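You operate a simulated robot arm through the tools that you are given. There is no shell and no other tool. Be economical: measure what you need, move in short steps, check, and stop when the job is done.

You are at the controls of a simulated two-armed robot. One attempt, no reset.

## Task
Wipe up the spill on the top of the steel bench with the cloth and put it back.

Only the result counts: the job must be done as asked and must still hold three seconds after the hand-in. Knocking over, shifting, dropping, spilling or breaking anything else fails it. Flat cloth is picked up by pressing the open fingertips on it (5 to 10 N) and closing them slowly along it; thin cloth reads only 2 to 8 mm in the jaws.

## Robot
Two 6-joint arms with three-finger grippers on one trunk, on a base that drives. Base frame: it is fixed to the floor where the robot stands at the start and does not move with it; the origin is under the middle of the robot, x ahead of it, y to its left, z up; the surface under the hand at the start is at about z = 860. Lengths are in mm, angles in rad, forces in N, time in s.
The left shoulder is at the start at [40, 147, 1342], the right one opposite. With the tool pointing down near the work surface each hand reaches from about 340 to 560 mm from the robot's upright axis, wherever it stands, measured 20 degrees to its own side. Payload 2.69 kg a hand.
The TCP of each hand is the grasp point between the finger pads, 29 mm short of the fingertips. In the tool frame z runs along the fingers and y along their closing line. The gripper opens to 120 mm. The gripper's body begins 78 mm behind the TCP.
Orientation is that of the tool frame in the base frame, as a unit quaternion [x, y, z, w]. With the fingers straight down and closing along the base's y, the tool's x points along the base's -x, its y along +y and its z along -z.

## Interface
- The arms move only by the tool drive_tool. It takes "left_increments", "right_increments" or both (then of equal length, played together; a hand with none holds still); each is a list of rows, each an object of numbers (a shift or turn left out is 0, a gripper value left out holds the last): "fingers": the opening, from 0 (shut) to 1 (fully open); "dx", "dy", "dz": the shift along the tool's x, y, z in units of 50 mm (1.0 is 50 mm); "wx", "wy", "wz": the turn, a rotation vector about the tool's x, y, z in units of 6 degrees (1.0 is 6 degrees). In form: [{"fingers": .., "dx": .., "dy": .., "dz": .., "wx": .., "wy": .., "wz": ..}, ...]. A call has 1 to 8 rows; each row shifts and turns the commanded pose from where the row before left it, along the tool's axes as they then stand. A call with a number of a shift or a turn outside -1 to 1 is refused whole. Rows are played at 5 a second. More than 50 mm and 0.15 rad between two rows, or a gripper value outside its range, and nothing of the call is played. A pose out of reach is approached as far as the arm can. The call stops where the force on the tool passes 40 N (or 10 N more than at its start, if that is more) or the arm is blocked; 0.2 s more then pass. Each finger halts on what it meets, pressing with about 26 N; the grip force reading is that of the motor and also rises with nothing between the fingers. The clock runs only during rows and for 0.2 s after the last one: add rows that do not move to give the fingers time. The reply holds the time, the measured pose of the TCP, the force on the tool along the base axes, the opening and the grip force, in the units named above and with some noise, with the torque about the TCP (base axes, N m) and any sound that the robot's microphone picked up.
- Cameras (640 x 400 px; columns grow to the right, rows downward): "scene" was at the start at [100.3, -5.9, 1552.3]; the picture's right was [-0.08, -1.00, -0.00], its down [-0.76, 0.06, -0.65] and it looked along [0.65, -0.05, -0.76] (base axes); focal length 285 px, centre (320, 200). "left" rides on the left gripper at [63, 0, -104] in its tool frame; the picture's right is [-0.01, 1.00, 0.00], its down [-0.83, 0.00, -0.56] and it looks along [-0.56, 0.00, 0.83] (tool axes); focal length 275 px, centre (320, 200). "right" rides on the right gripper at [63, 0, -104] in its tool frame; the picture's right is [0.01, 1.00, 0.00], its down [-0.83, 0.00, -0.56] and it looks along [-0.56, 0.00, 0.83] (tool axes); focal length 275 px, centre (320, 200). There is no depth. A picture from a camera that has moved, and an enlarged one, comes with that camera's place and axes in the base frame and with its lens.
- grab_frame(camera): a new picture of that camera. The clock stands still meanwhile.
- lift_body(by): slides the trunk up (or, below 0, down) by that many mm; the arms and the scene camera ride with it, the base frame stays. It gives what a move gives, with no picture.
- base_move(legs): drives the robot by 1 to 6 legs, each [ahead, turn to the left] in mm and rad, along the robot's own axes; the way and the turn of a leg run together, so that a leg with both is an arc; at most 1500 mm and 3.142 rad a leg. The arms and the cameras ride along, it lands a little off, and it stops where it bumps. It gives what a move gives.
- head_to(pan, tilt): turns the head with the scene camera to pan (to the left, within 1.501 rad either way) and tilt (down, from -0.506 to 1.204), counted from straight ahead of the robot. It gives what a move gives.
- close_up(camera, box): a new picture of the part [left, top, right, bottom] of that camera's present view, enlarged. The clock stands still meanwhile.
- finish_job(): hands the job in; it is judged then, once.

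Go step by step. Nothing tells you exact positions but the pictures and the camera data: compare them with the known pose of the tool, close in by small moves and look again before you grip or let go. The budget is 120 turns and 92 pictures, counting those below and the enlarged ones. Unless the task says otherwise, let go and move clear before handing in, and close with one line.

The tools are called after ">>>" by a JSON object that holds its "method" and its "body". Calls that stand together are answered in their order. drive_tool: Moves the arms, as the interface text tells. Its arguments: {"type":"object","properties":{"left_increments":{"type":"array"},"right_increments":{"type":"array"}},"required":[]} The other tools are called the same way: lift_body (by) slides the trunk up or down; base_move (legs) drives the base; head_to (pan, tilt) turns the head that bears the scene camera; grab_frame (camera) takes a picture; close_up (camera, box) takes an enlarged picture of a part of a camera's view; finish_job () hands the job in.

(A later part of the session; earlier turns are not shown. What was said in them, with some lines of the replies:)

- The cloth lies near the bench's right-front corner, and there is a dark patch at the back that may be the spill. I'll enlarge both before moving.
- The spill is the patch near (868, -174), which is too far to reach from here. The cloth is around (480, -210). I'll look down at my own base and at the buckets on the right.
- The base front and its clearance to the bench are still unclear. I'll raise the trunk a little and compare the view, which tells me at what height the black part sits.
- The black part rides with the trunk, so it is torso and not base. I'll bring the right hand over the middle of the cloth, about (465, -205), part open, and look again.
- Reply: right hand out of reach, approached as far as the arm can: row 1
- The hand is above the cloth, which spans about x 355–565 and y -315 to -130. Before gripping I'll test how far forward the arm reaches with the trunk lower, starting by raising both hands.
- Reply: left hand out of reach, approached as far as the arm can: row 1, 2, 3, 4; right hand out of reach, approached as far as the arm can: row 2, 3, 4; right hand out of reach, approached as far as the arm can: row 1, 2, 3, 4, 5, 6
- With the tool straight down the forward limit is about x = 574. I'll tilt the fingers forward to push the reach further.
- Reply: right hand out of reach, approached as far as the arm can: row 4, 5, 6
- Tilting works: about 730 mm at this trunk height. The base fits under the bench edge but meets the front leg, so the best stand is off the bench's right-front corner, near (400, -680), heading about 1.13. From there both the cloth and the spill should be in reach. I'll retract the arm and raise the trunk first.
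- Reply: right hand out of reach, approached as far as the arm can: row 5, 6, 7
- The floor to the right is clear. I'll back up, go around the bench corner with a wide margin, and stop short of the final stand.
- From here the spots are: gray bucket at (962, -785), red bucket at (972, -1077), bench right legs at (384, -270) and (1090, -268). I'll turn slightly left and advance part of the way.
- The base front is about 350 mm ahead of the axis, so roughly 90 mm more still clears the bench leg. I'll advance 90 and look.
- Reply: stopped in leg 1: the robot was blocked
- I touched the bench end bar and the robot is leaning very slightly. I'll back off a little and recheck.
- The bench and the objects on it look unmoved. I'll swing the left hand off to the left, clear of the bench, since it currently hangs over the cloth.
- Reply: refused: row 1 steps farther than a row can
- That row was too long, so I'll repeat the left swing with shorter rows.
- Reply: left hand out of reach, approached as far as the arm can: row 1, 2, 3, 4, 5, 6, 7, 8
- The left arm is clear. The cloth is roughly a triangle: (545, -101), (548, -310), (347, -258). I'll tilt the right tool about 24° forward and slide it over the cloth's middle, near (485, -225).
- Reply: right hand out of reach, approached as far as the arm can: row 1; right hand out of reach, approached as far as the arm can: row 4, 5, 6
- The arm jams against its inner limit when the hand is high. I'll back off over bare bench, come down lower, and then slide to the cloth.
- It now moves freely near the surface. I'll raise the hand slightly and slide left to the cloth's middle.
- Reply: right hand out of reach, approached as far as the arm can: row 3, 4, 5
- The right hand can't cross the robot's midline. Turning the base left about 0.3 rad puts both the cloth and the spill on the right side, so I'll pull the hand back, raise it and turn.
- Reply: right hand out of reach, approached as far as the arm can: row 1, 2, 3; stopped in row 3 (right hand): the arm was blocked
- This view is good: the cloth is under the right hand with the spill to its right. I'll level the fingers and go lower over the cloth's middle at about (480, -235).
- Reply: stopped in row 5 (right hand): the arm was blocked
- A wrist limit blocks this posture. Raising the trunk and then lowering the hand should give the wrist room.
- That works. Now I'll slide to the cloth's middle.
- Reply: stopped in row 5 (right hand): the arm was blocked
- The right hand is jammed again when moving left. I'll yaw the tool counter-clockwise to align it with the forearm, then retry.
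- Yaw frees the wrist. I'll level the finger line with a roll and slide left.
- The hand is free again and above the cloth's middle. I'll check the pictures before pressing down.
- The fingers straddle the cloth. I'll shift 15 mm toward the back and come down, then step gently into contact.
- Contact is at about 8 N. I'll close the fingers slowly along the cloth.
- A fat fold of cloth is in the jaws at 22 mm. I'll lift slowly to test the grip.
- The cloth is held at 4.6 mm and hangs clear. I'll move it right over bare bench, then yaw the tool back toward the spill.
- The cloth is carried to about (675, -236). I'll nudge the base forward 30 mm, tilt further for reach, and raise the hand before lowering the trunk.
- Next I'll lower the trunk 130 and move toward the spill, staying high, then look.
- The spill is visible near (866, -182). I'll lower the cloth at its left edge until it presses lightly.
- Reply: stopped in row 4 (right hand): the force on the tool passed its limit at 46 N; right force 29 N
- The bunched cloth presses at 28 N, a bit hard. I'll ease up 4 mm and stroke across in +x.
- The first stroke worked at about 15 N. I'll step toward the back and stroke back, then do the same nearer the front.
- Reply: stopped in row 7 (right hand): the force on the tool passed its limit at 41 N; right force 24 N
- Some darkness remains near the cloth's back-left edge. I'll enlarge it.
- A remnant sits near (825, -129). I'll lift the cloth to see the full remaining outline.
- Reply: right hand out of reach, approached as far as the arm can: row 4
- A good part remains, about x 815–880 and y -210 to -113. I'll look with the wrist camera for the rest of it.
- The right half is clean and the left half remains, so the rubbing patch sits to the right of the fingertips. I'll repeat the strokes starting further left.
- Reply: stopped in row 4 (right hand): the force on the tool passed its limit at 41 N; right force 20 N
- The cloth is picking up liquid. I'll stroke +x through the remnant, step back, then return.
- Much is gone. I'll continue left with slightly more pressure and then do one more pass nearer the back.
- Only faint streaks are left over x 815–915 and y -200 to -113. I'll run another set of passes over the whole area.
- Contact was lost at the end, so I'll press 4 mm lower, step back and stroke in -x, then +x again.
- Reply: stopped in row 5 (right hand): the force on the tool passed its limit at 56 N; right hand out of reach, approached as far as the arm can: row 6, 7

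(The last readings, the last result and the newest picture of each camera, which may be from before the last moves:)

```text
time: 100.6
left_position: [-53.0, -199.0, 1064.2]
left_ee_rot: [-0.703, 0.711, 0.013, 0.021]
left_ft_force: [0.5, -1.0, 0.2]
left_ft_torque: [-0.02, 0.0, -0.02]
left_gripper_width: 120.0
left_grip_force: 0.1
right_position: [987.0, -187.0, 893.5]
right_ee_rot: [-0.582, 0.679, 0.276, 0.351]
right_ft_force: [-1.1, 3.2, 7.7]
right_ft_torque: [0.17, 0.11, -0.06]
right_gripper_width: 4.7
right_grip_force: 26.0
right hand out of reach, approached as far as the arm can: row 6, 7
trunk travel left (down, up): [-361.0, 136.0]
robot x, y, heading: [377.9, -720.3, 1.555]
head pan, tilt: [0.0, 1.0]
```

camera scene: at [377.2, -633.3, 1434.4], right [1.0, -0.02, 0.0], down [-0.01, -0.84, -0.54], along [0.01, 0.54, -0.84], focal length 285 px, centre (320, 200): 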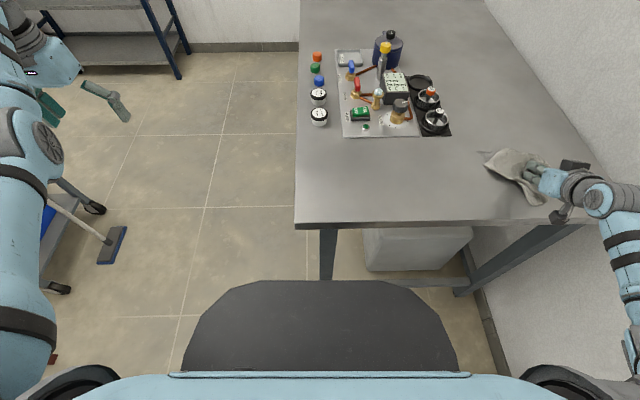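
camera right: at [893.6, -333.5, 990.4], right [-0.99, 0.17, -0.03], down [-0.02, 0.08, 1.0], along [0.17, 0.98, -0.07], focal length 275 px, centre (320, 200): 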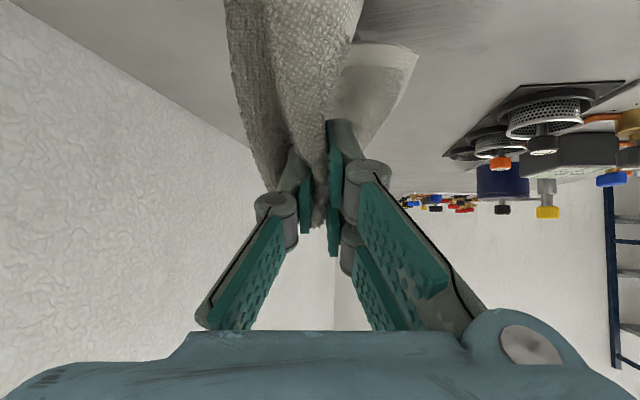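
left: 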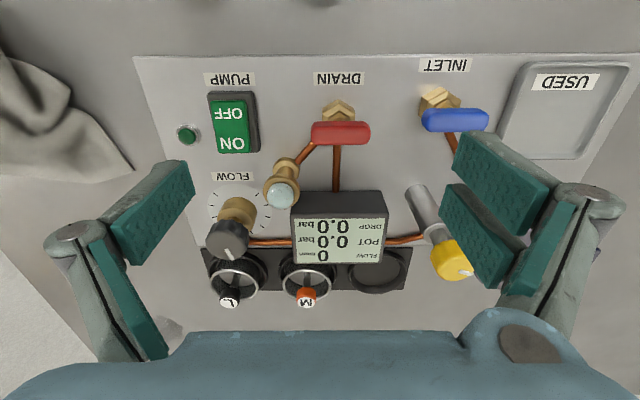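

>>> {"method": "drive_tool", "body": {"right_increments": [{"dx": -0.04, "dz": -0.03}, {"dx": 0.07, "dy": 0.6, "dz": -0.1}, {"dx": 0.07, "dy": 0.6, "dz": -0.1}, {"dx": 0.07, "dy": 0.6, "dz": -0.1}, {"dx": 0.07, "dy": 0.6, "dz": -0.1}, {"dx": 0.07, "dy": 0.6, "dz": -0.1}, {"dx": 0.07, "dy": 0.6, "dz": -0.1}, {"dx": 0.07, "dy": 0.6, "dz": -0.1}]}}

>>> {"method": "close_up", "body": {"camera": "scene", "box": [420, 90, 580, 210]}}

```text
time: 102.5
left_position: [-51.2, -198.0, 1065.8]
left_ee_rot: [-0.702, 0.712, 0.014, 0.022]
left_ft_force: [-0.6, -0.3, 1.5]
left_ft_torque: [0.0, -0.01, 0.02]
left_gripper_width: 119.9
left_grip_force: 0.1
right_position: [769.9, -192.8, 893.2]
right_ee_rot: [-0.58, 0.678, 0.278, 0.357]
right_ft_force: [-0.9, -2.9, 11.5]
right_ft_torque: [0.04, 0.1, 0.0]
right_gripper_width: 4.5
right_grip_force: 26.2
trunk travel left (down, up): [-361.0, 136.0]
robot x, y, heading: [374.2, -720.2, 1.552]
head pan, tilt: [0.0, 1.0]
stopped in row 8 (right hand): the force on the tool passed its limit at 45 N (the readings are from after the stop); the commanded pose is now the measured one
```

```text
3.33 times, centred on (500, 150) of scene
camera zoom: at [379.4, -632.9, 1434.2], right [1.0, -0.02, 0.0], down [-0.02, -0.84, -0.54], along [0.01, 0.54, -0.84], focal length 949 px, centre (-280, 367)
```

zoom: 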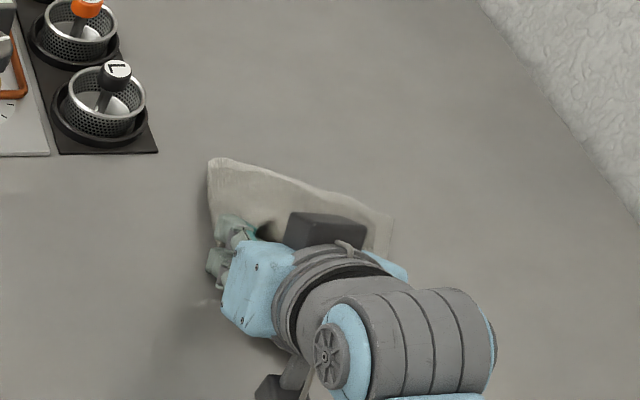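

The right side looks clean now. One more back-and-forth pass nearer the back edge, then I'll lift and look.

>>> {"method": "drive_tool", "body": {"right_increments": [{"dx": -0.3, "dy": 0.06, "dz": 0.28}, {"dx": -0.07, "dy": -0.6, "dz": 0.1}, {"dx": -0.07, "dy": -0.6, "dz": 0.1}, {"dx": -0.07, "dy": -0.6, "dz": 0.1}, {"dx": -0.07, "dy": -0.6, "dz": 0.1}]}}

>>> {"method": "drive_tool", "body": {"right_increments": [{"dx": 0.07, "dy": 0.6, "dz": -0.12}, {"dx": 0.07, "dy": 0.6, "dz": -0.12}, {"dx": 0.07, "dy": 0.6, "dz": -0.12}, {"dx": -0.6, "dz": -0.5}, {"dx": -0.6, "dz": -0.5}, {"dx": 0.4, "dy": 0.7, "dz": -0.5}, {"dx": 0.1, "dy": 0.9}, {"dx": 0.1, "dy": 0.9}]}}

>>> {"method": "close_up", "body": {"camera": "scene", "box": [420, 90, 580, 210]}}

```text
time: 103.7
left_position: [-50.0, -197.2, 1065.8]
left_ee_rot: [-0.702, 0.711, 0.014, 0.022]
left_ft_force: [0.2, 0.0, 0.5]
left_ft_torque: [0.01, -0.03, 0.01]
left_gripper_width: 120.1
left_grip_force: 0.1
right_position: [895.8, -167.9, 897.7]
right_ee_rot: [-0.582, 0.678, 0.277, 0.354]
right_ft_force: [0.8, -0.7, -1.0]
right_ft_torque: [0.02, -0.01, 0.01]
right_gripper_width: 4.6
right_grip_force: 26.1
trunk travel left (down, up): [-361.0, 136.0]
robot x, y, heading: [379.1, -722.9, 1.551]
head pan, tilt: [0.0, 1.0]
```

```text
time: 105.5
left_position: [-52.1, -196.6, 1065.6]
left_ee_rot: [-0.703, 0.711, 0.011, 0.021]
left_ft_force: [-0.7, 0.0, -0.3]
left_ft_torque: [0.01, -0.01, 0.03]
left_gripper_width: 120.0
left_grip_force: 0.0
right_position: [665.8, -191.5, 963.4]
right_ee_rot: [-0.583, 0.677, 0.276, 0.354]
right_ft_force: [0.4, -0.5, -0.5]
right_ft_torque: [-0.03, -0.01, 0.02]
right_gripper_width: 4.7
right_grip_force: 25.9
trunk travel left (down, up): [-361.0, 136.0]
robot x, y, heading: [374.2, -719.4, 1.551]
head pan, tilt: [0.0, 1.0]
```

```text
3.33 times, centred on (500, 150) of scene
camera zoom: at [378.3, -629.3, 1434.2], right [1.0, -0.02, 0.0], down [-0.01, -0.84, -0.54], along [0.01, 0.54, -0.84], focal length 949 px, centre (-280, 367)
```

zoom: 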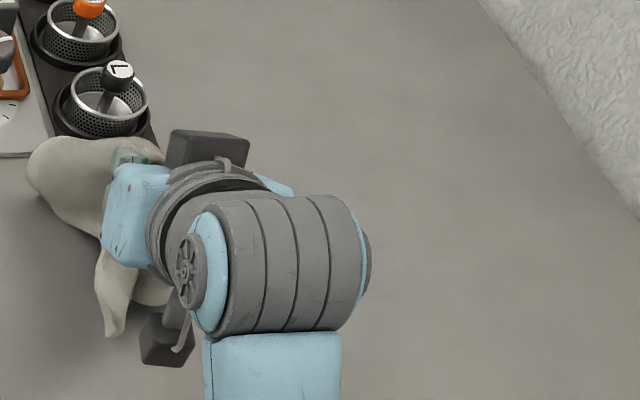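

The visible area is clean, but the wrist still hides part of it and the cloth hangs near the filters. I'll pull the hand toward me and left, then look again.

>>> {"method": "drive_tool", "body": {"right_increments": [{"dx": 0.6, "dy": -0.2, "dz": -0.7}, {"dx": 0.2, "dy": 0.8, "dz": -0.3}, {"dx": 0.1, "dy": 0.8, "dz": -0.1}]}}

>>> {"method": "close_up", "body": {"camera": "scene", "box": [380, 80, 580, 210]}}

>>> {"method": "grab_frame", "body": {"camera": "scene"}}

```text
time: 106.3
left_position: [-52.8, -196.1, 1063.5]
left_ee_rot: [-0.703, 0.711, 0.012, 0.022]
left_ft_force: [0.1, 0.2, 0.7]
left_ft_torque: [-0.01, -0.02, 0.0]
left_gripper_width: 119.9
left_grip_force: 0.1
right_position: [592.2, -246.7, 956.5]
right_ee_rot: [-0.583, 0.675, 0.27, 0.363]
right_ft_force: [1.2, 0.1, -1.1]
right_ft_torque: [0.02, -0.03, -0.06]
right_gripper_width: 4.7
right_grip_force: 26.5
trunk travel left (down, up): [-361.0, 136.0]
robot x, y, heading: [378.3, -719.8, 1.554]
head pan, tilt: [0.0, 1.0]
```

```text
3.08 times, centred on (480, 145) of scene
camera zoom: at [376.6, -629.2, 1434.3], right [1.0, -0.02, 0.0], down [-0.01, -0.84, -0.54], along [0.01, 0.54, -0.84], focal length 876 px, centre (-172, 369)
```

zoom: 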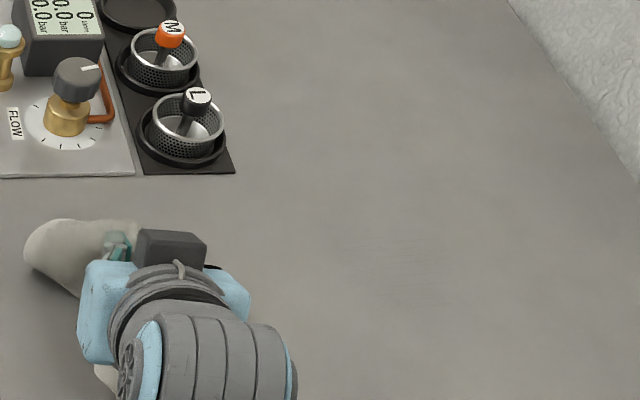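

```text
37 pictures are left
camera scene: at [376.6, -629.2, 1434.3], right [1.0, -0.02, 0.0], down [-0.01, -0.84, -0.54], along [0.01, 0.54, -0.84], focal length 285 px, centre (320, 200)
```

scene: 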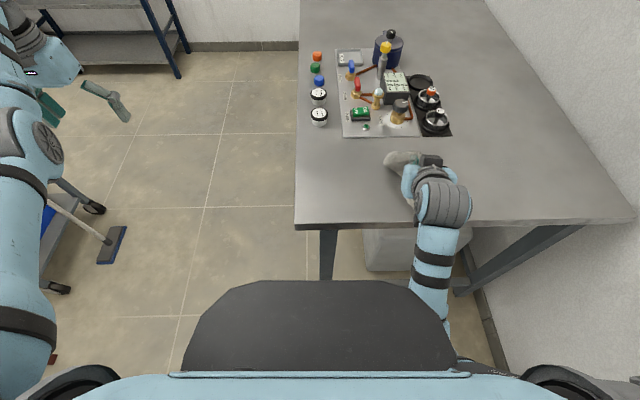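

Nearly gone, though I think there are very faint streaks. I'll enlarge that spot.

>>> {"method": "close_up", "body": {"camera": "scene", "box": [460, 125, 560, 190]}}

```text
6.15 times, centred on (510, 158) of scene
camera zoom: at [376.6, -629.2, 1434.3], right [1.0, -0.02, 0.0], down [-0.01, -0.84, -0.54], along [0.01, 0.54, -0.84], focal length 1751 px, centre (-849, 462)
```

zoom: 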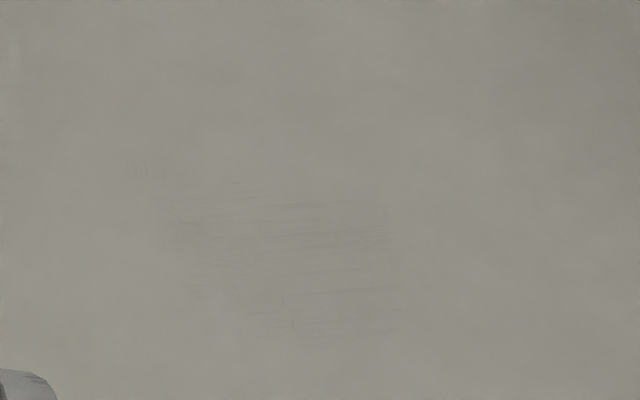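

Only faint traces remain, and another set of passes costs little. I'll go back and lower to contact left of the area.

>>> {"method": "drive_tool", "body": {"right_increments": [{"dx": -0.3, "dy": -0.8, "dz": 0.2}, {"dx": -0.1, "dy": -0.8, "dz": 0.35}, {"dx": 0.2, "dy": -0.8, "dz": 0.5}, {"dx": 0.35, "dy": -0.8, "dz": 0.6}, {}]}}

```text
refused: row 4 steps farther than a row can; nothing moved
```

>>> {"method": "drive_tool", "body": {"right_increments": [{"dx": -0.3, "dy": -0.8, "dz": 0.2}, {"dx": -0.1, "dy": -0.8, "dz": 0.35}, {"dx": 0.2, "dy": -0.8, "dz": 0.5}, {"dx": 0.2, "dy": -0.8, "dz": 0.35}, {"dx": 0.2, "dz": 0.15}, {}]}}

```text
time: 107.7
left_position: [-51.0, -196.6, 1066.1]
left_ee_rot: [-0.703, 0.71, 0.014, 0.021]
left_ft_force: [0.7, 0.4, 0.0]
left_ft_torque: [-0.01, 0.0, 0.02]
left_gripper_width: 119.8
left_grip_force: 0.1
right_position: [754.8, -226.0, 905.8]
right_ee_rot: [-0.582, 0.678, 0.277, 0.353]
right_ft_force: [0.1, 0.9, 1.3]
right_ft_torque: [0.02, -0.03, -0.03]
right_gripper_width: 4.6
right_grip_force: 25.5
trunk travel left (down, up): [-361.0, 136.0]
robot x, y, heading: [376.0, -717.6, 1.554]
head pan, tilt: [0.0, 1.0]
```

>>> {"method": "drive_tool", "body": {"right_increments": [{"dx": 0.17, "dz": 0.14}, {"dx": -0.055, "dy": -0.6, "dz": 0.11}, {"dx": -0.055, "dy": -0.6, "dz": 0.11}, {"dx": -0.055, "dy": -0.6, "dz": 0.11}, {"dx": -0.055, "dy": -0.6, "dz": 0.11}, {"dx": -0.055, "dy": -0.6, "dz": 0.11}]}}

>>> {"method": "drive_tool", "body": {"right_increments": [{"dx": -0.22, "dy": 0.08, "dz": 0.3}, {"dx": 0.07, "dy": 0.6, "dz": -0.12}, {"dx": 0.07, "dy": 0.6, "dz": -0.12}, {"dx": 0.07, "dy": 0.6, "dz": -0.12}, {"dx": 0.07, "dy": 0.6, "dz": -0.12}, {"dx": 0.07, "dy": 0.6, "dz": -0.12}]}}

>>> {"method": "drive_tool", "body": {"right_increments": [{"dx": -0.25, "dy": 0.08, "dz": 0.32}, {"dx": -0.055, "dy": -0.6, "dz": 0.11}, {"dx": -0.055, "dy": -0.6, "dz": 0.11}, {"dx": -0.055, "dy": -0.6, "dz": 0.11}, {"dx": -0.055, "dy": -0.6, "dz": 0.11}, {"dx": -0.055, "dy": -0.6, "dz": 0.11}]}}

```text
time: 109.1
left_position: [-53.1, -199.6, 1065.1]
left_ee_rot: [-0.703, 0.711, 0.013, 0.023]
left_ft_force: [0.6, -0.1, 0.0]
left_ft_torque: [0.02, 0.0, 0.01]
left_gripper_width: 120.0
left_grip_force: 0.0
right_position: [903.5, -222.6, 901.0]
right_ee_rot: [-0.581, 0.677, 0.277, 0.357]
right_ft_force: [-5.4, 0.3, 20.5]
right_ft_torque: [0.22, 0.28, 0.06]
right_gripper_width: 4.6
right_grip_force: 25.5
trunk travel left (down, up): [-361.0, 136.0]
robot x, y, heading: [377.2, -721.3, 1.557]
head pan, tilt: [0.0, 1.0]
```

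```text
time: 110.5
left_position: [-53.7, -200.6, 1066.2]
left_ee_rot: [-0.703, 0.711, 0.014, 0.022]
left_ft_force: [0.0, 0.1, 0.3]
left_ft_torque: [-0.01, -0.01, -0.04]
left_gripper_width: 120.1
left_grip_force: 0.0
right_position: [751.4, -210.5, 899.9]
right_ee_rot: [-0.58, 0.676, 0.279, 0.358]
right_ft_force: [9.2, 0.9, 36.3]
right_ft_torque: [0.36, -0.15, -0.09]
right_gripper_width: 4.5
right_grip_force: 26.2
trunk travel left (down, up): [-361.0, 136.0]
robot x, y, heading: [374.3, -721.9, 1.55]
head pan, tilt: [0.0, 1.0]
```

```text
time: 111.9
left_position: [-54.6, -200.8, 1065.8]
left_ee_rot: [-0.703, 0.711, 0.013, 0.024]
left_ft_force: [0.1, -0.6, -0.8]
left_ft_torque: [-0.01, -0.01, 0.0]
left_gripper_width: 120.1
left_grip_force: 0.1
right_position: [904.9, -184.7, 901.3]
right_ee_rot: [-0.581, 0.676, 0.278, 0.357]
right_ft_force: [-6.9, 0.6, 26.6]
right_ft_torque: [0.26, 0.37, 0.06]
right_gripper_width: 4.6
right_grip_force: 25.7
trunk travel left (down, up): [-361.0, 136.0]
robot x, y, heading: [376.4, -719.0, 1.551]
head pan, tilt: [0.0, 1.0]
```

Good firm pressure on those passes. One last pass at the back edge, then I'll lift away to the left and inspect.

>>> {"method": "drive_tool", "body": {"right_increments": [{"dx": -0.29, "dy": 0.08, "dz": 0.32}, {"dx": 0.06, "dy": 0.6, "dz": -0.13}, {"dx": 0.06, "dy": 0.6, "dz": -0.13}, {"dx": 0.06, "dy": 0.6, "dz": -0.13}, {"dx": 0.06, "dy": 0.6, "dz": -0.13}, {"dx": -0.6, "dz": -0.5}, {"dx": -0.6, "dz": -0.5}]}}

>>> {"method": "drive_tool", "body": {"right_increments": [{"dx": 0.6, "dy": -0.2, "dz": -0.7}, {"dx": 0.3, "dy": 0.8, "dz": -0.3}, {"dx": 0.1, "dy": 0.9}, {"dx": 0.1, "dy": 0.9}, {"dx": 0.1, "dy": 0.9}]}}

>>> {"method": "close_up", "body": {"camera": "scene", "box": [460, 125, 560, 190]}}

>>> {"method": "grab_frame", "body": {"camera": "scene"}}

```text
time: 113.5
left_position: [-50.6, -197.3, 1065.7]
left_ee_rot: [-0.703, 0.711, 0.013, 0.02]
left_ft_force: [-0.4, 0.1, 0.3]
left_ft_torque: [0.0, -0.01, 0.02]
left_gripper_width: 119.8
left_grip_force: 0.1
right_position: [783.5, -171.7, 976.8]
right_ee_rot: [-0.581, 0.679, 0.276, 0.353]
right_ft_force: [0.3, -1.1, -0.1]
right_ft_torque: [-0.01, -0.01, 0.0]
right_gripper_width: 4.9
right_grip_force: 26.1
trunk travel left (down, up): [-361.0, 136.0]
robot x, y, heading: [370.9, -720.7, 1.553]
head pan, tilt: [0.0, 1.0]
```

```text
time: 114.7
left_position: [-52.9, -197.4, 1064.8]
left_ee_rot: [-0.703, 0.711, 0.013, 0.022]
left_ft_force: [0.3, -0.3, 0.3]
left_ft_torque: [-0.03, -0.05, -0.02]
left_gripper_width: 120.1
left_grip_force: 0.1
right_position: [606.5, -218.4, 953.5]
right_ee_rot: [-0.583, 0.677, 0.276, 0.354]
right_ft_force: [-1.2, 0.2, -0.6]
right_ft_torque: [-0.03, -0.01, 0.0]
right_gripper_width: 4.6
right_grip_force: 26.6
trunk travel left (down, up): [-361.0, 136.0]
robot x, y, heading: [376.5, -720.9, 1.557]
head pan, tilt: [0.0, 1.0]
```

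```text
6.15 times, centred on (510, 158) of scene
camera zoom: at [377.9, -630.3, 1434.2], right [1.0, -0.02, 0.0], down [-0.01, -0.84, -0.54], along [0.01, 0.54, -0.84], focal length 1751 px, centre (-849, 462)
```

zoom: 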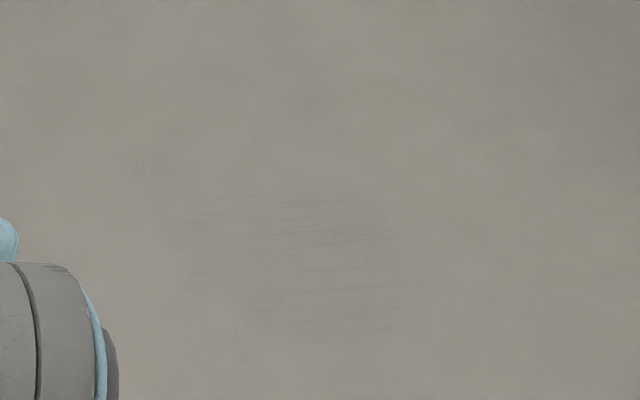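

```text
34 pictures are left
camera scene: at [377.9, -630.3, 1434.2], right [1.0, -0.02, 0.0], down [-0.01, -0.84, -0.54], along [0.01, 0.54, -0.84], focal length 285 px, centre (320, 200)
```

scene: 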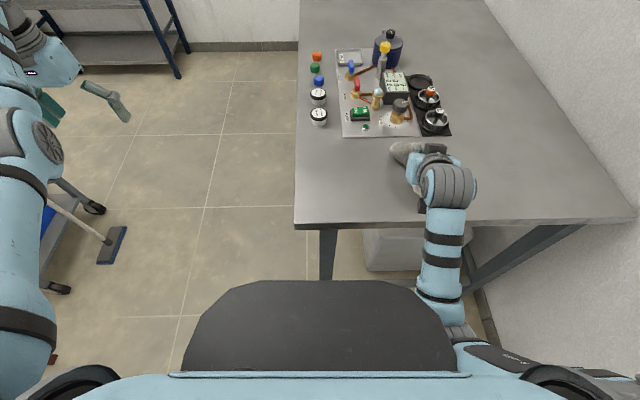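

The spill is gone apart from barely visible traces. Next I'll return the cloth: raise the trunk, reduce the tilt and come down again.

>>> {"method": "lift_body", "body": {"by": 130}}

>>> {"method": "drive_tool", "body": {"right_increments": [{"dx": 0.55, "dz": 0.4}, {"wy": 1}, {"wy": 1}, {"wy": 1}, {"wy": 1}, {"dx": 0.45, "dz": 0.8}]}}

>>> {"method": "drive_tool", "body": {"right_increments": [{"wx": -0.43, "wz": -0.9}, {"wx": -0.43, "wz": -0.9}, {"wx": -0.43, "wz": -0.9}, {"wx": -0.43, "wz": -0.9}, {"wx": -0.43, "wz": -0.9}, {"wx": -0.43, "wz": -0.9}]}}

```text
time: 116.2
left_position: [-49.6, -197.8, 1195.4]
left_ee_rot: [-0.703, 0.711, 0.014, 0.021]
left_ft_force: [0.6, 0.0, -0.5]
left_ft_torque: [0.0, -0.03, -0.04]
left_gripper_width: 120.1
left_grip_force: 0.1
right_position: [608.4, -217.1, 1086.2]
right_ee_rot: [-0.582, 0.678, 0.276, 0.354]
right_ft_force: [-0.2, -0.4, -1.0]
right_ft_torque: [0.02, -0.02, 0.04]
right_gripper_width: 4.8
right_grip_force: 25.6
trunk travel left (down, up): [-491.0, 6.0]
robot x, y, heading: [374.5, -718.2, 1.551]
head pan, tilt: [0.0, 1.0]
```

```text
time: 117.6
left_position: [-50.0, -198.3, 1195.5]
left_ee_rot: [-0.703, 0.711, 0.014, 0.021]
left_ft_force: [0.5, -0.1, -0.5]
left_ft_torque: [-0.05, 0.03, 0.0]
left_gripper_width: 120.1
left_grip_force: 0.0
right_position: [610.5, -219.3, 1002.3]
right_ee_rot: [-0.626, 0.738, 0.149, 0.205]
right_ft_force: [0.6, -0.3, -0.6]
right_ft_torque: [0.02, -0.02, 0.02]
right_gripper_width: 4.6
right_grip_force: 26.8
trunk travel left (down, up): [-491.0, 6.0]
robot x, y, heading: [374.1, -721.0, 1.549]
head pan, tilt: [0.0, 1.0]
```

```text
time: 119.0
left_position: [-50.4, -198.1, 1195.7]
left_ee_rot: [-0.703, 0.711, 0.014, 0.021]
left_ft_force: [-0.3, -0.6, 0.4]
left_ft_torque: [-0.03, 0.0, 0.02]
left_gripper_width: 119.8
left_grip_force: 0.1
right_position: [611.9, -217.3, 1003.1]
right_ee_rot: [0.829, -0.506, -0.183, -0.154]
right_ft_force: [-0.1, 0.4, 0.4]
right_ft_torque: [0.0, 0.03, -0.07]
right_gripper_width: 4.9
right_grip_force: 26.1
trunk travel left (down, up): [-491.0, 6.0]
robot x, y, heading: [374.6, -719.0, 1.548]
head pan, tilt: [0.0, 1.0]
```

Orientation is restored. I'll move over the cloth's original spot and look before lowering.

>>> {"method": "drive_tool", "body": {"right_increments": [{"dx": -0.31, "dy": 0.82, "dz": 0.1}, {"dx": -0.31, "dy": 0.82, "dz": 0.1}, {"dx": -0.31, "dy": 0.82, "dz": 0.1}, {"dx": 0.37, "dy": 0.06, "dz": 0.7}, {}]}}

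>>> {"method": "grab_frame", "body": {"camera": "scene"}}

>>> {"method": "grab_frame", "body": {"camera": "right"}}

```text
time: 120.4
left_position: [-52.4, -197.5, 1195.2]
left_ee_rot: [-0.704, 0.71, 0.013, 0.021]
left_ft_force: [0.9, 0.5, 1.2]
left_ft_torque: [0.01, -0.01, 0.02]
left_gripper_width: 120.0
left_grip_force: 0.1
right_position: [499.2, -212.6, 981.2]
right_ee_rot: [0.824, -0.506, -0.179, -0.181]
right_ft_force: [0.2, 0.1, -0.6]
right_ft_torque: [0.03, 0.04, -0.12]
right_gripper_width: 4.8
right_grip_force: 25.6
trunk travel left (down, up): [-491.0, 6.0]
robot x, y, heading: [376.4, -721.8, 1.551]
head pan, tilt: [0.0, 1.0]
stopped in row 5 (right hand): the arm was blocked; the commanded pose is now the measured one
```

```text
33 pictures are left
camera scene: at [379.5, -630.5, 1564.6], right [1.0, -0.02, 0.0], down [-0.02, -0.84, -0.54], along [0.01, 0.54, -0.84], focal length 285 px, centre (320, 200)
```

scene: 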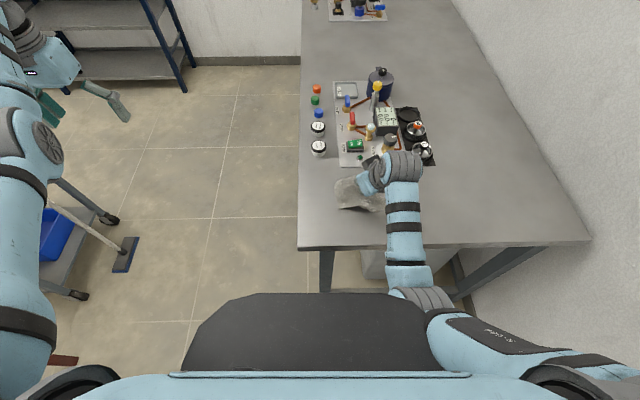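

```text
32 pictures are left
camera right: at [536.9, -311.2, 1040.1], right [-0.9, -0.43, -0.12], down [-0.29, 0.37, 0.88], along [-0.33, 0.83, -0.46], focal length 275 px, centre (320, 200)
```

right: 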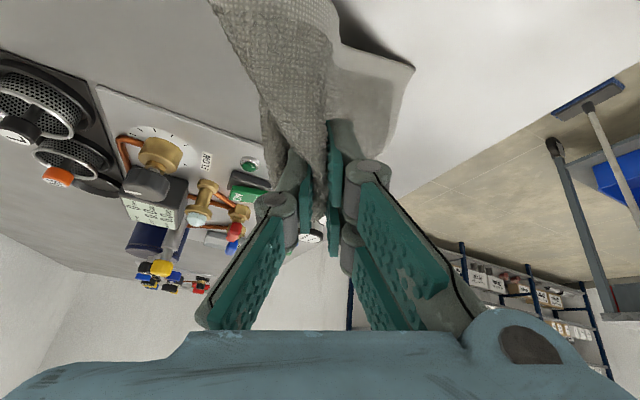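

The wrist is near its limit this high. I'll move slightly toward me and downward, which frees it.

>>> {"method": "drive_tool", "body": {"right_increments": [{"dx": 0.55, "dy": 0.2, "dz": 0.2}, {"dx": 0.3, "dy": 0.2, "dz": 0.5}, {"wx": -0.7}, {"dy": 0.2}, {}]}}

>>> {"method": "close_up", "body": {"camera": "scene", "box": [280, 120, 440, 260]}}

```text
time: 121.6
left_position: [-51.7, -196.5, 1195.2]
left_ee_rot: [-0.702, 0.712, 0.013, 0.021]
left_ft_force: [0.4, 0.0, -0.2]
left_ft_torque: [0.02, 0.03, -0.01]
left_gripper_width: 120.0
left_grip_force: 0.1
right_position: [484.7, -241.4, 924.8]
right_ee_rot: [0.831, -0.498, -0.199, -0.149]
right_ft_force: [0.6, -0.3, 0.0]
right_ft_torque: [0.03, -0.05, -0.1]
right_gripper_width: 4.8
right_grip_force: 26.3
trunk travel left (down, up): [-491.0, 6.0]
robot x, y, heading: [379.5, -720.9, 1.556]
head pan, tilt: [0.0, 1.0]
```

```text
2.86 times, centred on (360, 190) of scene
camera zoom: at [380.4, -630.5, 1564.6], right [1.0, -0.02, 0.0], down [-0.02, -0.84, -0.54], along [0.01, 0.54, -0.84], focal length 813 px, centre (206, 229)
```

zoom: 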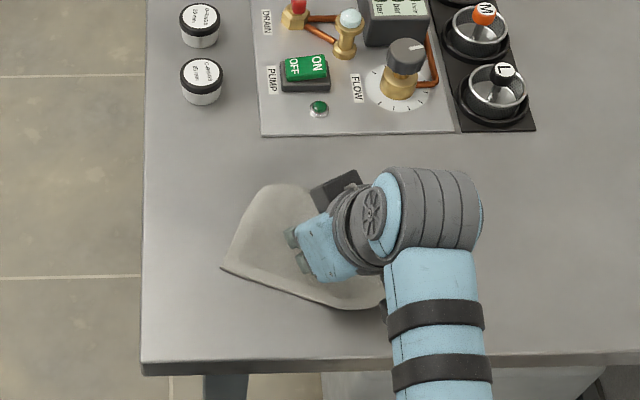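

The cloth drapes close to its original outline. I'll lower to light contact and open slowly.

>>> {"method": "drive_tool", "body": {"right_increments": [{"dx": 0.2, "dz": 0.4}, {"dx": 0.05, "dz": 0.1}, {"dx": 0.04, "dz": 0.07}, {}]}}

>>> {"method": "drive_tool", "body": {"right_increments": [{"fingers": 0.05}, {"fingers": 0.1}, {"fingers": 0.15}, {"fingers": 0.2}, {"fingers": 0.25}, {}]}}

>>> {"method": "grab_frame", "body": {"camera": "right"}}

```text
time: 122.6
left_position: [-52.1, -200.1, 1196.3]
left_ee_rot: [-0.703, 0.711, 0.014, 0.022]
left_ft_force: [0.8, -0.5, -0.4]
left_ft_torque: [-0.02, 0.0, -0.04]
left_gripper_width: 120.1
left_grip_force: 0.1
right_position: [482.2, -240.8, 896.7]
right_ee_rot: [0.83, -0.498, -0.201, -0.15]
right_ft_force: [-2.4, 2.5, 21.2]
right_ft_torque: [-0.04, 0.11, -0.11]
right_gripper_width: 4.8
right_grip_force: 26.1
trunk travel left (down, up): [-491.0, 6.0]
robot x, y, heading: [377.5, -720.1, 1.555]
head pan, tilt: [0.0, 1.0]
```

```text
time: 124.0
left_position: [-51.1, -199.2, 1196.5]
left_ee_rot: [-0.702, 0.711, 0.013, 0.021]
left_ft_force: [0.2, -0.4, -0.6]
left_ft_torque: [0.01, 0.0, -0.04]
left_gripper_width: 120.1
left_grip_force: 0.1
right_position: [483.0, -241.8, 894.0]
right_ee_rot: [0.831, -0.498, -0.2, -0.148]
right_ft_force: [-0.2, 1.6, 10.5]
right_ft_torque: [0.07, -0.06, 0.01]
right_gripper_width: 32.6
right_grip_force: 2.6
trunk travel left (down, up): [-491.0, 6.0]
robot x, y, heading: [370.9, -720.2, 1.558]
head pan, tilt: [0.0, 1.0]
```

```text
30 pictures are left
camera right: at [529.7, -337.8, 954.2], right [-0.89, -0.46, -0.05], down [-0.25, 0.39, 0.89], along [-0.39, 0.8, -0.46], focal length 275 px, centre (320, 200)
```

right: 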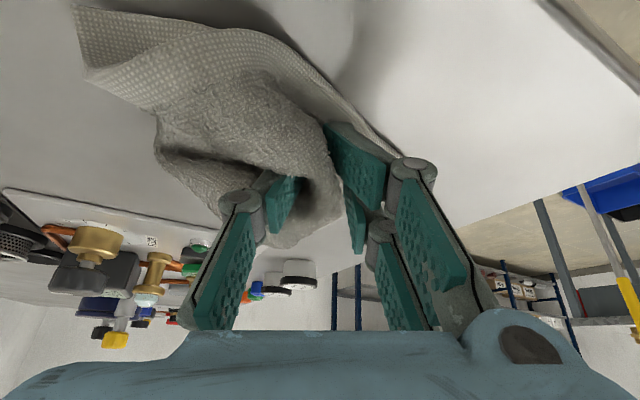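

The grip is released and the hump lies between the fingers. I'll open a bit more and withdraw slowly along the fingers.

>>> {"method": "drive_tool", "body": {"right_increments": [{"fingers": 0.35}, {"fingers": 0.45}, {"dz": -0.3}, {"dz": -0.4}, {"dz": -0.5}, {"dz": -0.6}, {}]}}

>>> {"method": "grab_frame", "body": {"camera": "right"}}

>>> {"method": "close_up", "body": {"camera": "scene", "box": [280, 120, 440, 260]}}

```text
time: 125.6
left_position: [-49.2, -197.1, 1195.1]
left_ee_rot: [-0.703, 0.711, 0.014, 0.021]
left_ft_force: [0.9, 0.5, -0.1]
left_ft_torque: [-0.02, -0.03, 0.01]
left_gripper_width: 119.9
left_grip_force: 0.0
right_position: [500.3, -276.7, 971.8]
right_ee_rot: [0.83, -0.498, -0.2, -0.149]
right_ft_force: [0.5, 0.4, 0.7]
right_ft_torque: [0.01, 0.03, 0.0]
right_gripper_width: 53.9
right_grip_force: 0.0
trunk travel left (down, up): [-491.0, 6.0]
robot x, y, heading: [375.1, -723.0, 1.554]
head pan, tilt: [0.0, 1.0]
```

```text
29 pictures are left
camera right: at [546.3, -373.7, 1032.4], right [-0.89, -0.46, -0.05], down [-0.25, 0.39, 0.89], along [-0.39, 0.8, -0.46], focal length 275 px, centre (320, 200)
```

right: 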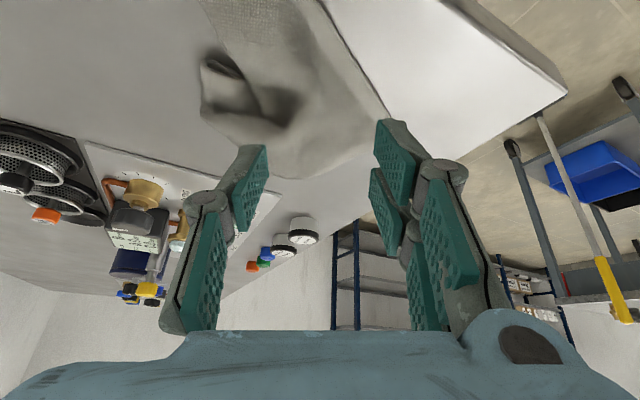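

```text
2.86 times, centred on (360, 190) of scene
camera zoom: at [380.3, -630.0, 1564.6], right [1.0, -0.02, 0.0], down [-0.02, -0.84, -0.54], along [0.01, 0.54, -0.84], focal length 813 px, centre (206, 229)
```

zoom: 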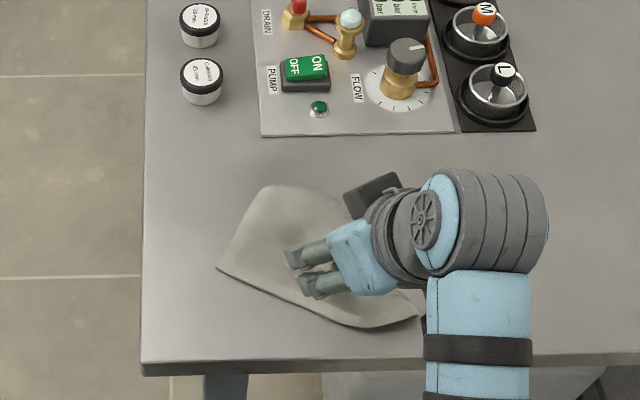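

The cloth lies flat at its original place. I'll move the hand clear and take a final look.

>>> {"method": "drive_tool", "body": {"right_increments": [{"dy": -0.9, "dz": -0.3}, {"dy": -0.9, "dz": -0.2}, {"dy": -0.9}, {"dy": -0.9}, {"dy": -0.9}, {}]}}

>>> {"method": "grab_frame", "body": {"camera": "scene"}}

>>> {"method": "close_up", "body": {"camera": "scene", "box": [290, 100, 530, 250]}}

```text
time: 127.0
left_position: [-50.4, -197.0, 1196.1]
left_ee_rot: [-0.703, 0.711, 0.013, 0.021]
left_ft_force: [0.4, 0.7, -0.3]
left_ft_torque: [-0.02, 0.01, 0.03]
left_gripper_width: 120.0
left_grip_force: 0.1
right_position: [707.2, -189.9, 1003.8]
right_ee_rot: [0.83, -0.499, -0.2, -0.148]
right_ft_force: [0.2, -0.1, 0.5]
right_ft_torque: [0.02, -0.01, 0.06]
right_gripper_width: 54.2
right_grip_force: 0.0
trunk travel left (down, up): [-491.0, 6.0]
robot x, y, heading: [375.8, -720.0, 1.555]
head pan, tilt: [0.0, 1.0]
```

```text
27 pictures are left
camera scene: at [380.5, -630.1, 1564.6], right [1.0, -0.02, 0.0], down [-0.02, -0.84, -0.54], along [0.01, 0.54, -0.84], focal length 285 px, centre (320, 200)
```

scene: 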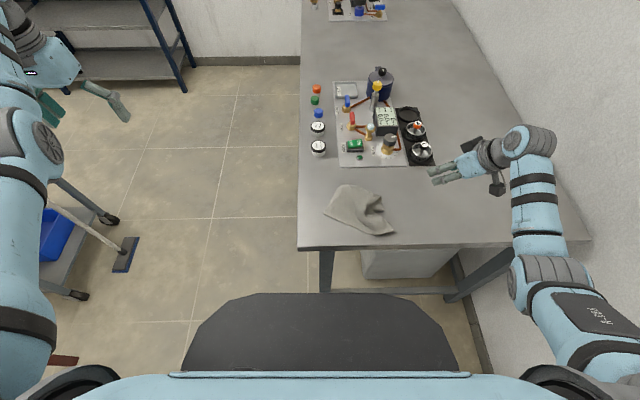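

```text
2.67 times, centred on (410, 175) of scene
camera zoom: at [380.5, -630.1, 1564.6], right [1.0, -0.02, 0.0], down [-0.02, -0.84, -0.54], along [0.01, 0.54, -0.84], focal length 759 px, centre (80, 267)
```

zoom: 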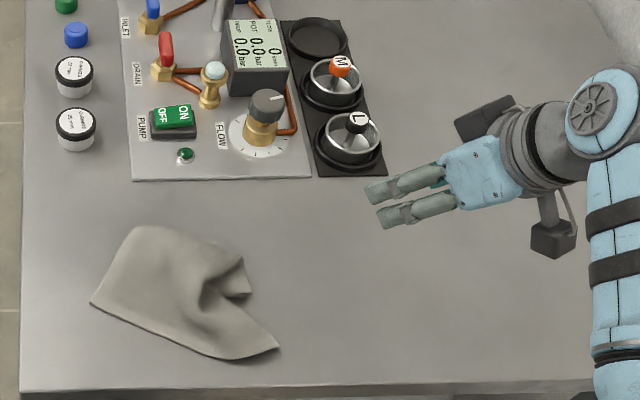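

The cloth is back in its place, the spill is wiped, everything else on the bench is undisturbed, and both hands are clear. I'm handing in.

>>> {"method": "finish_job", "body": {}}

```text
The job is handed in.
```

The spill on the steel bench is wiped up, apart from barely visible traces under magnification. The cloth is back at its original spot, lying a little differently than before. The base touched the bench's end bar once while I was positioning; I backed off, and the bench and the things on it looked unmoved.
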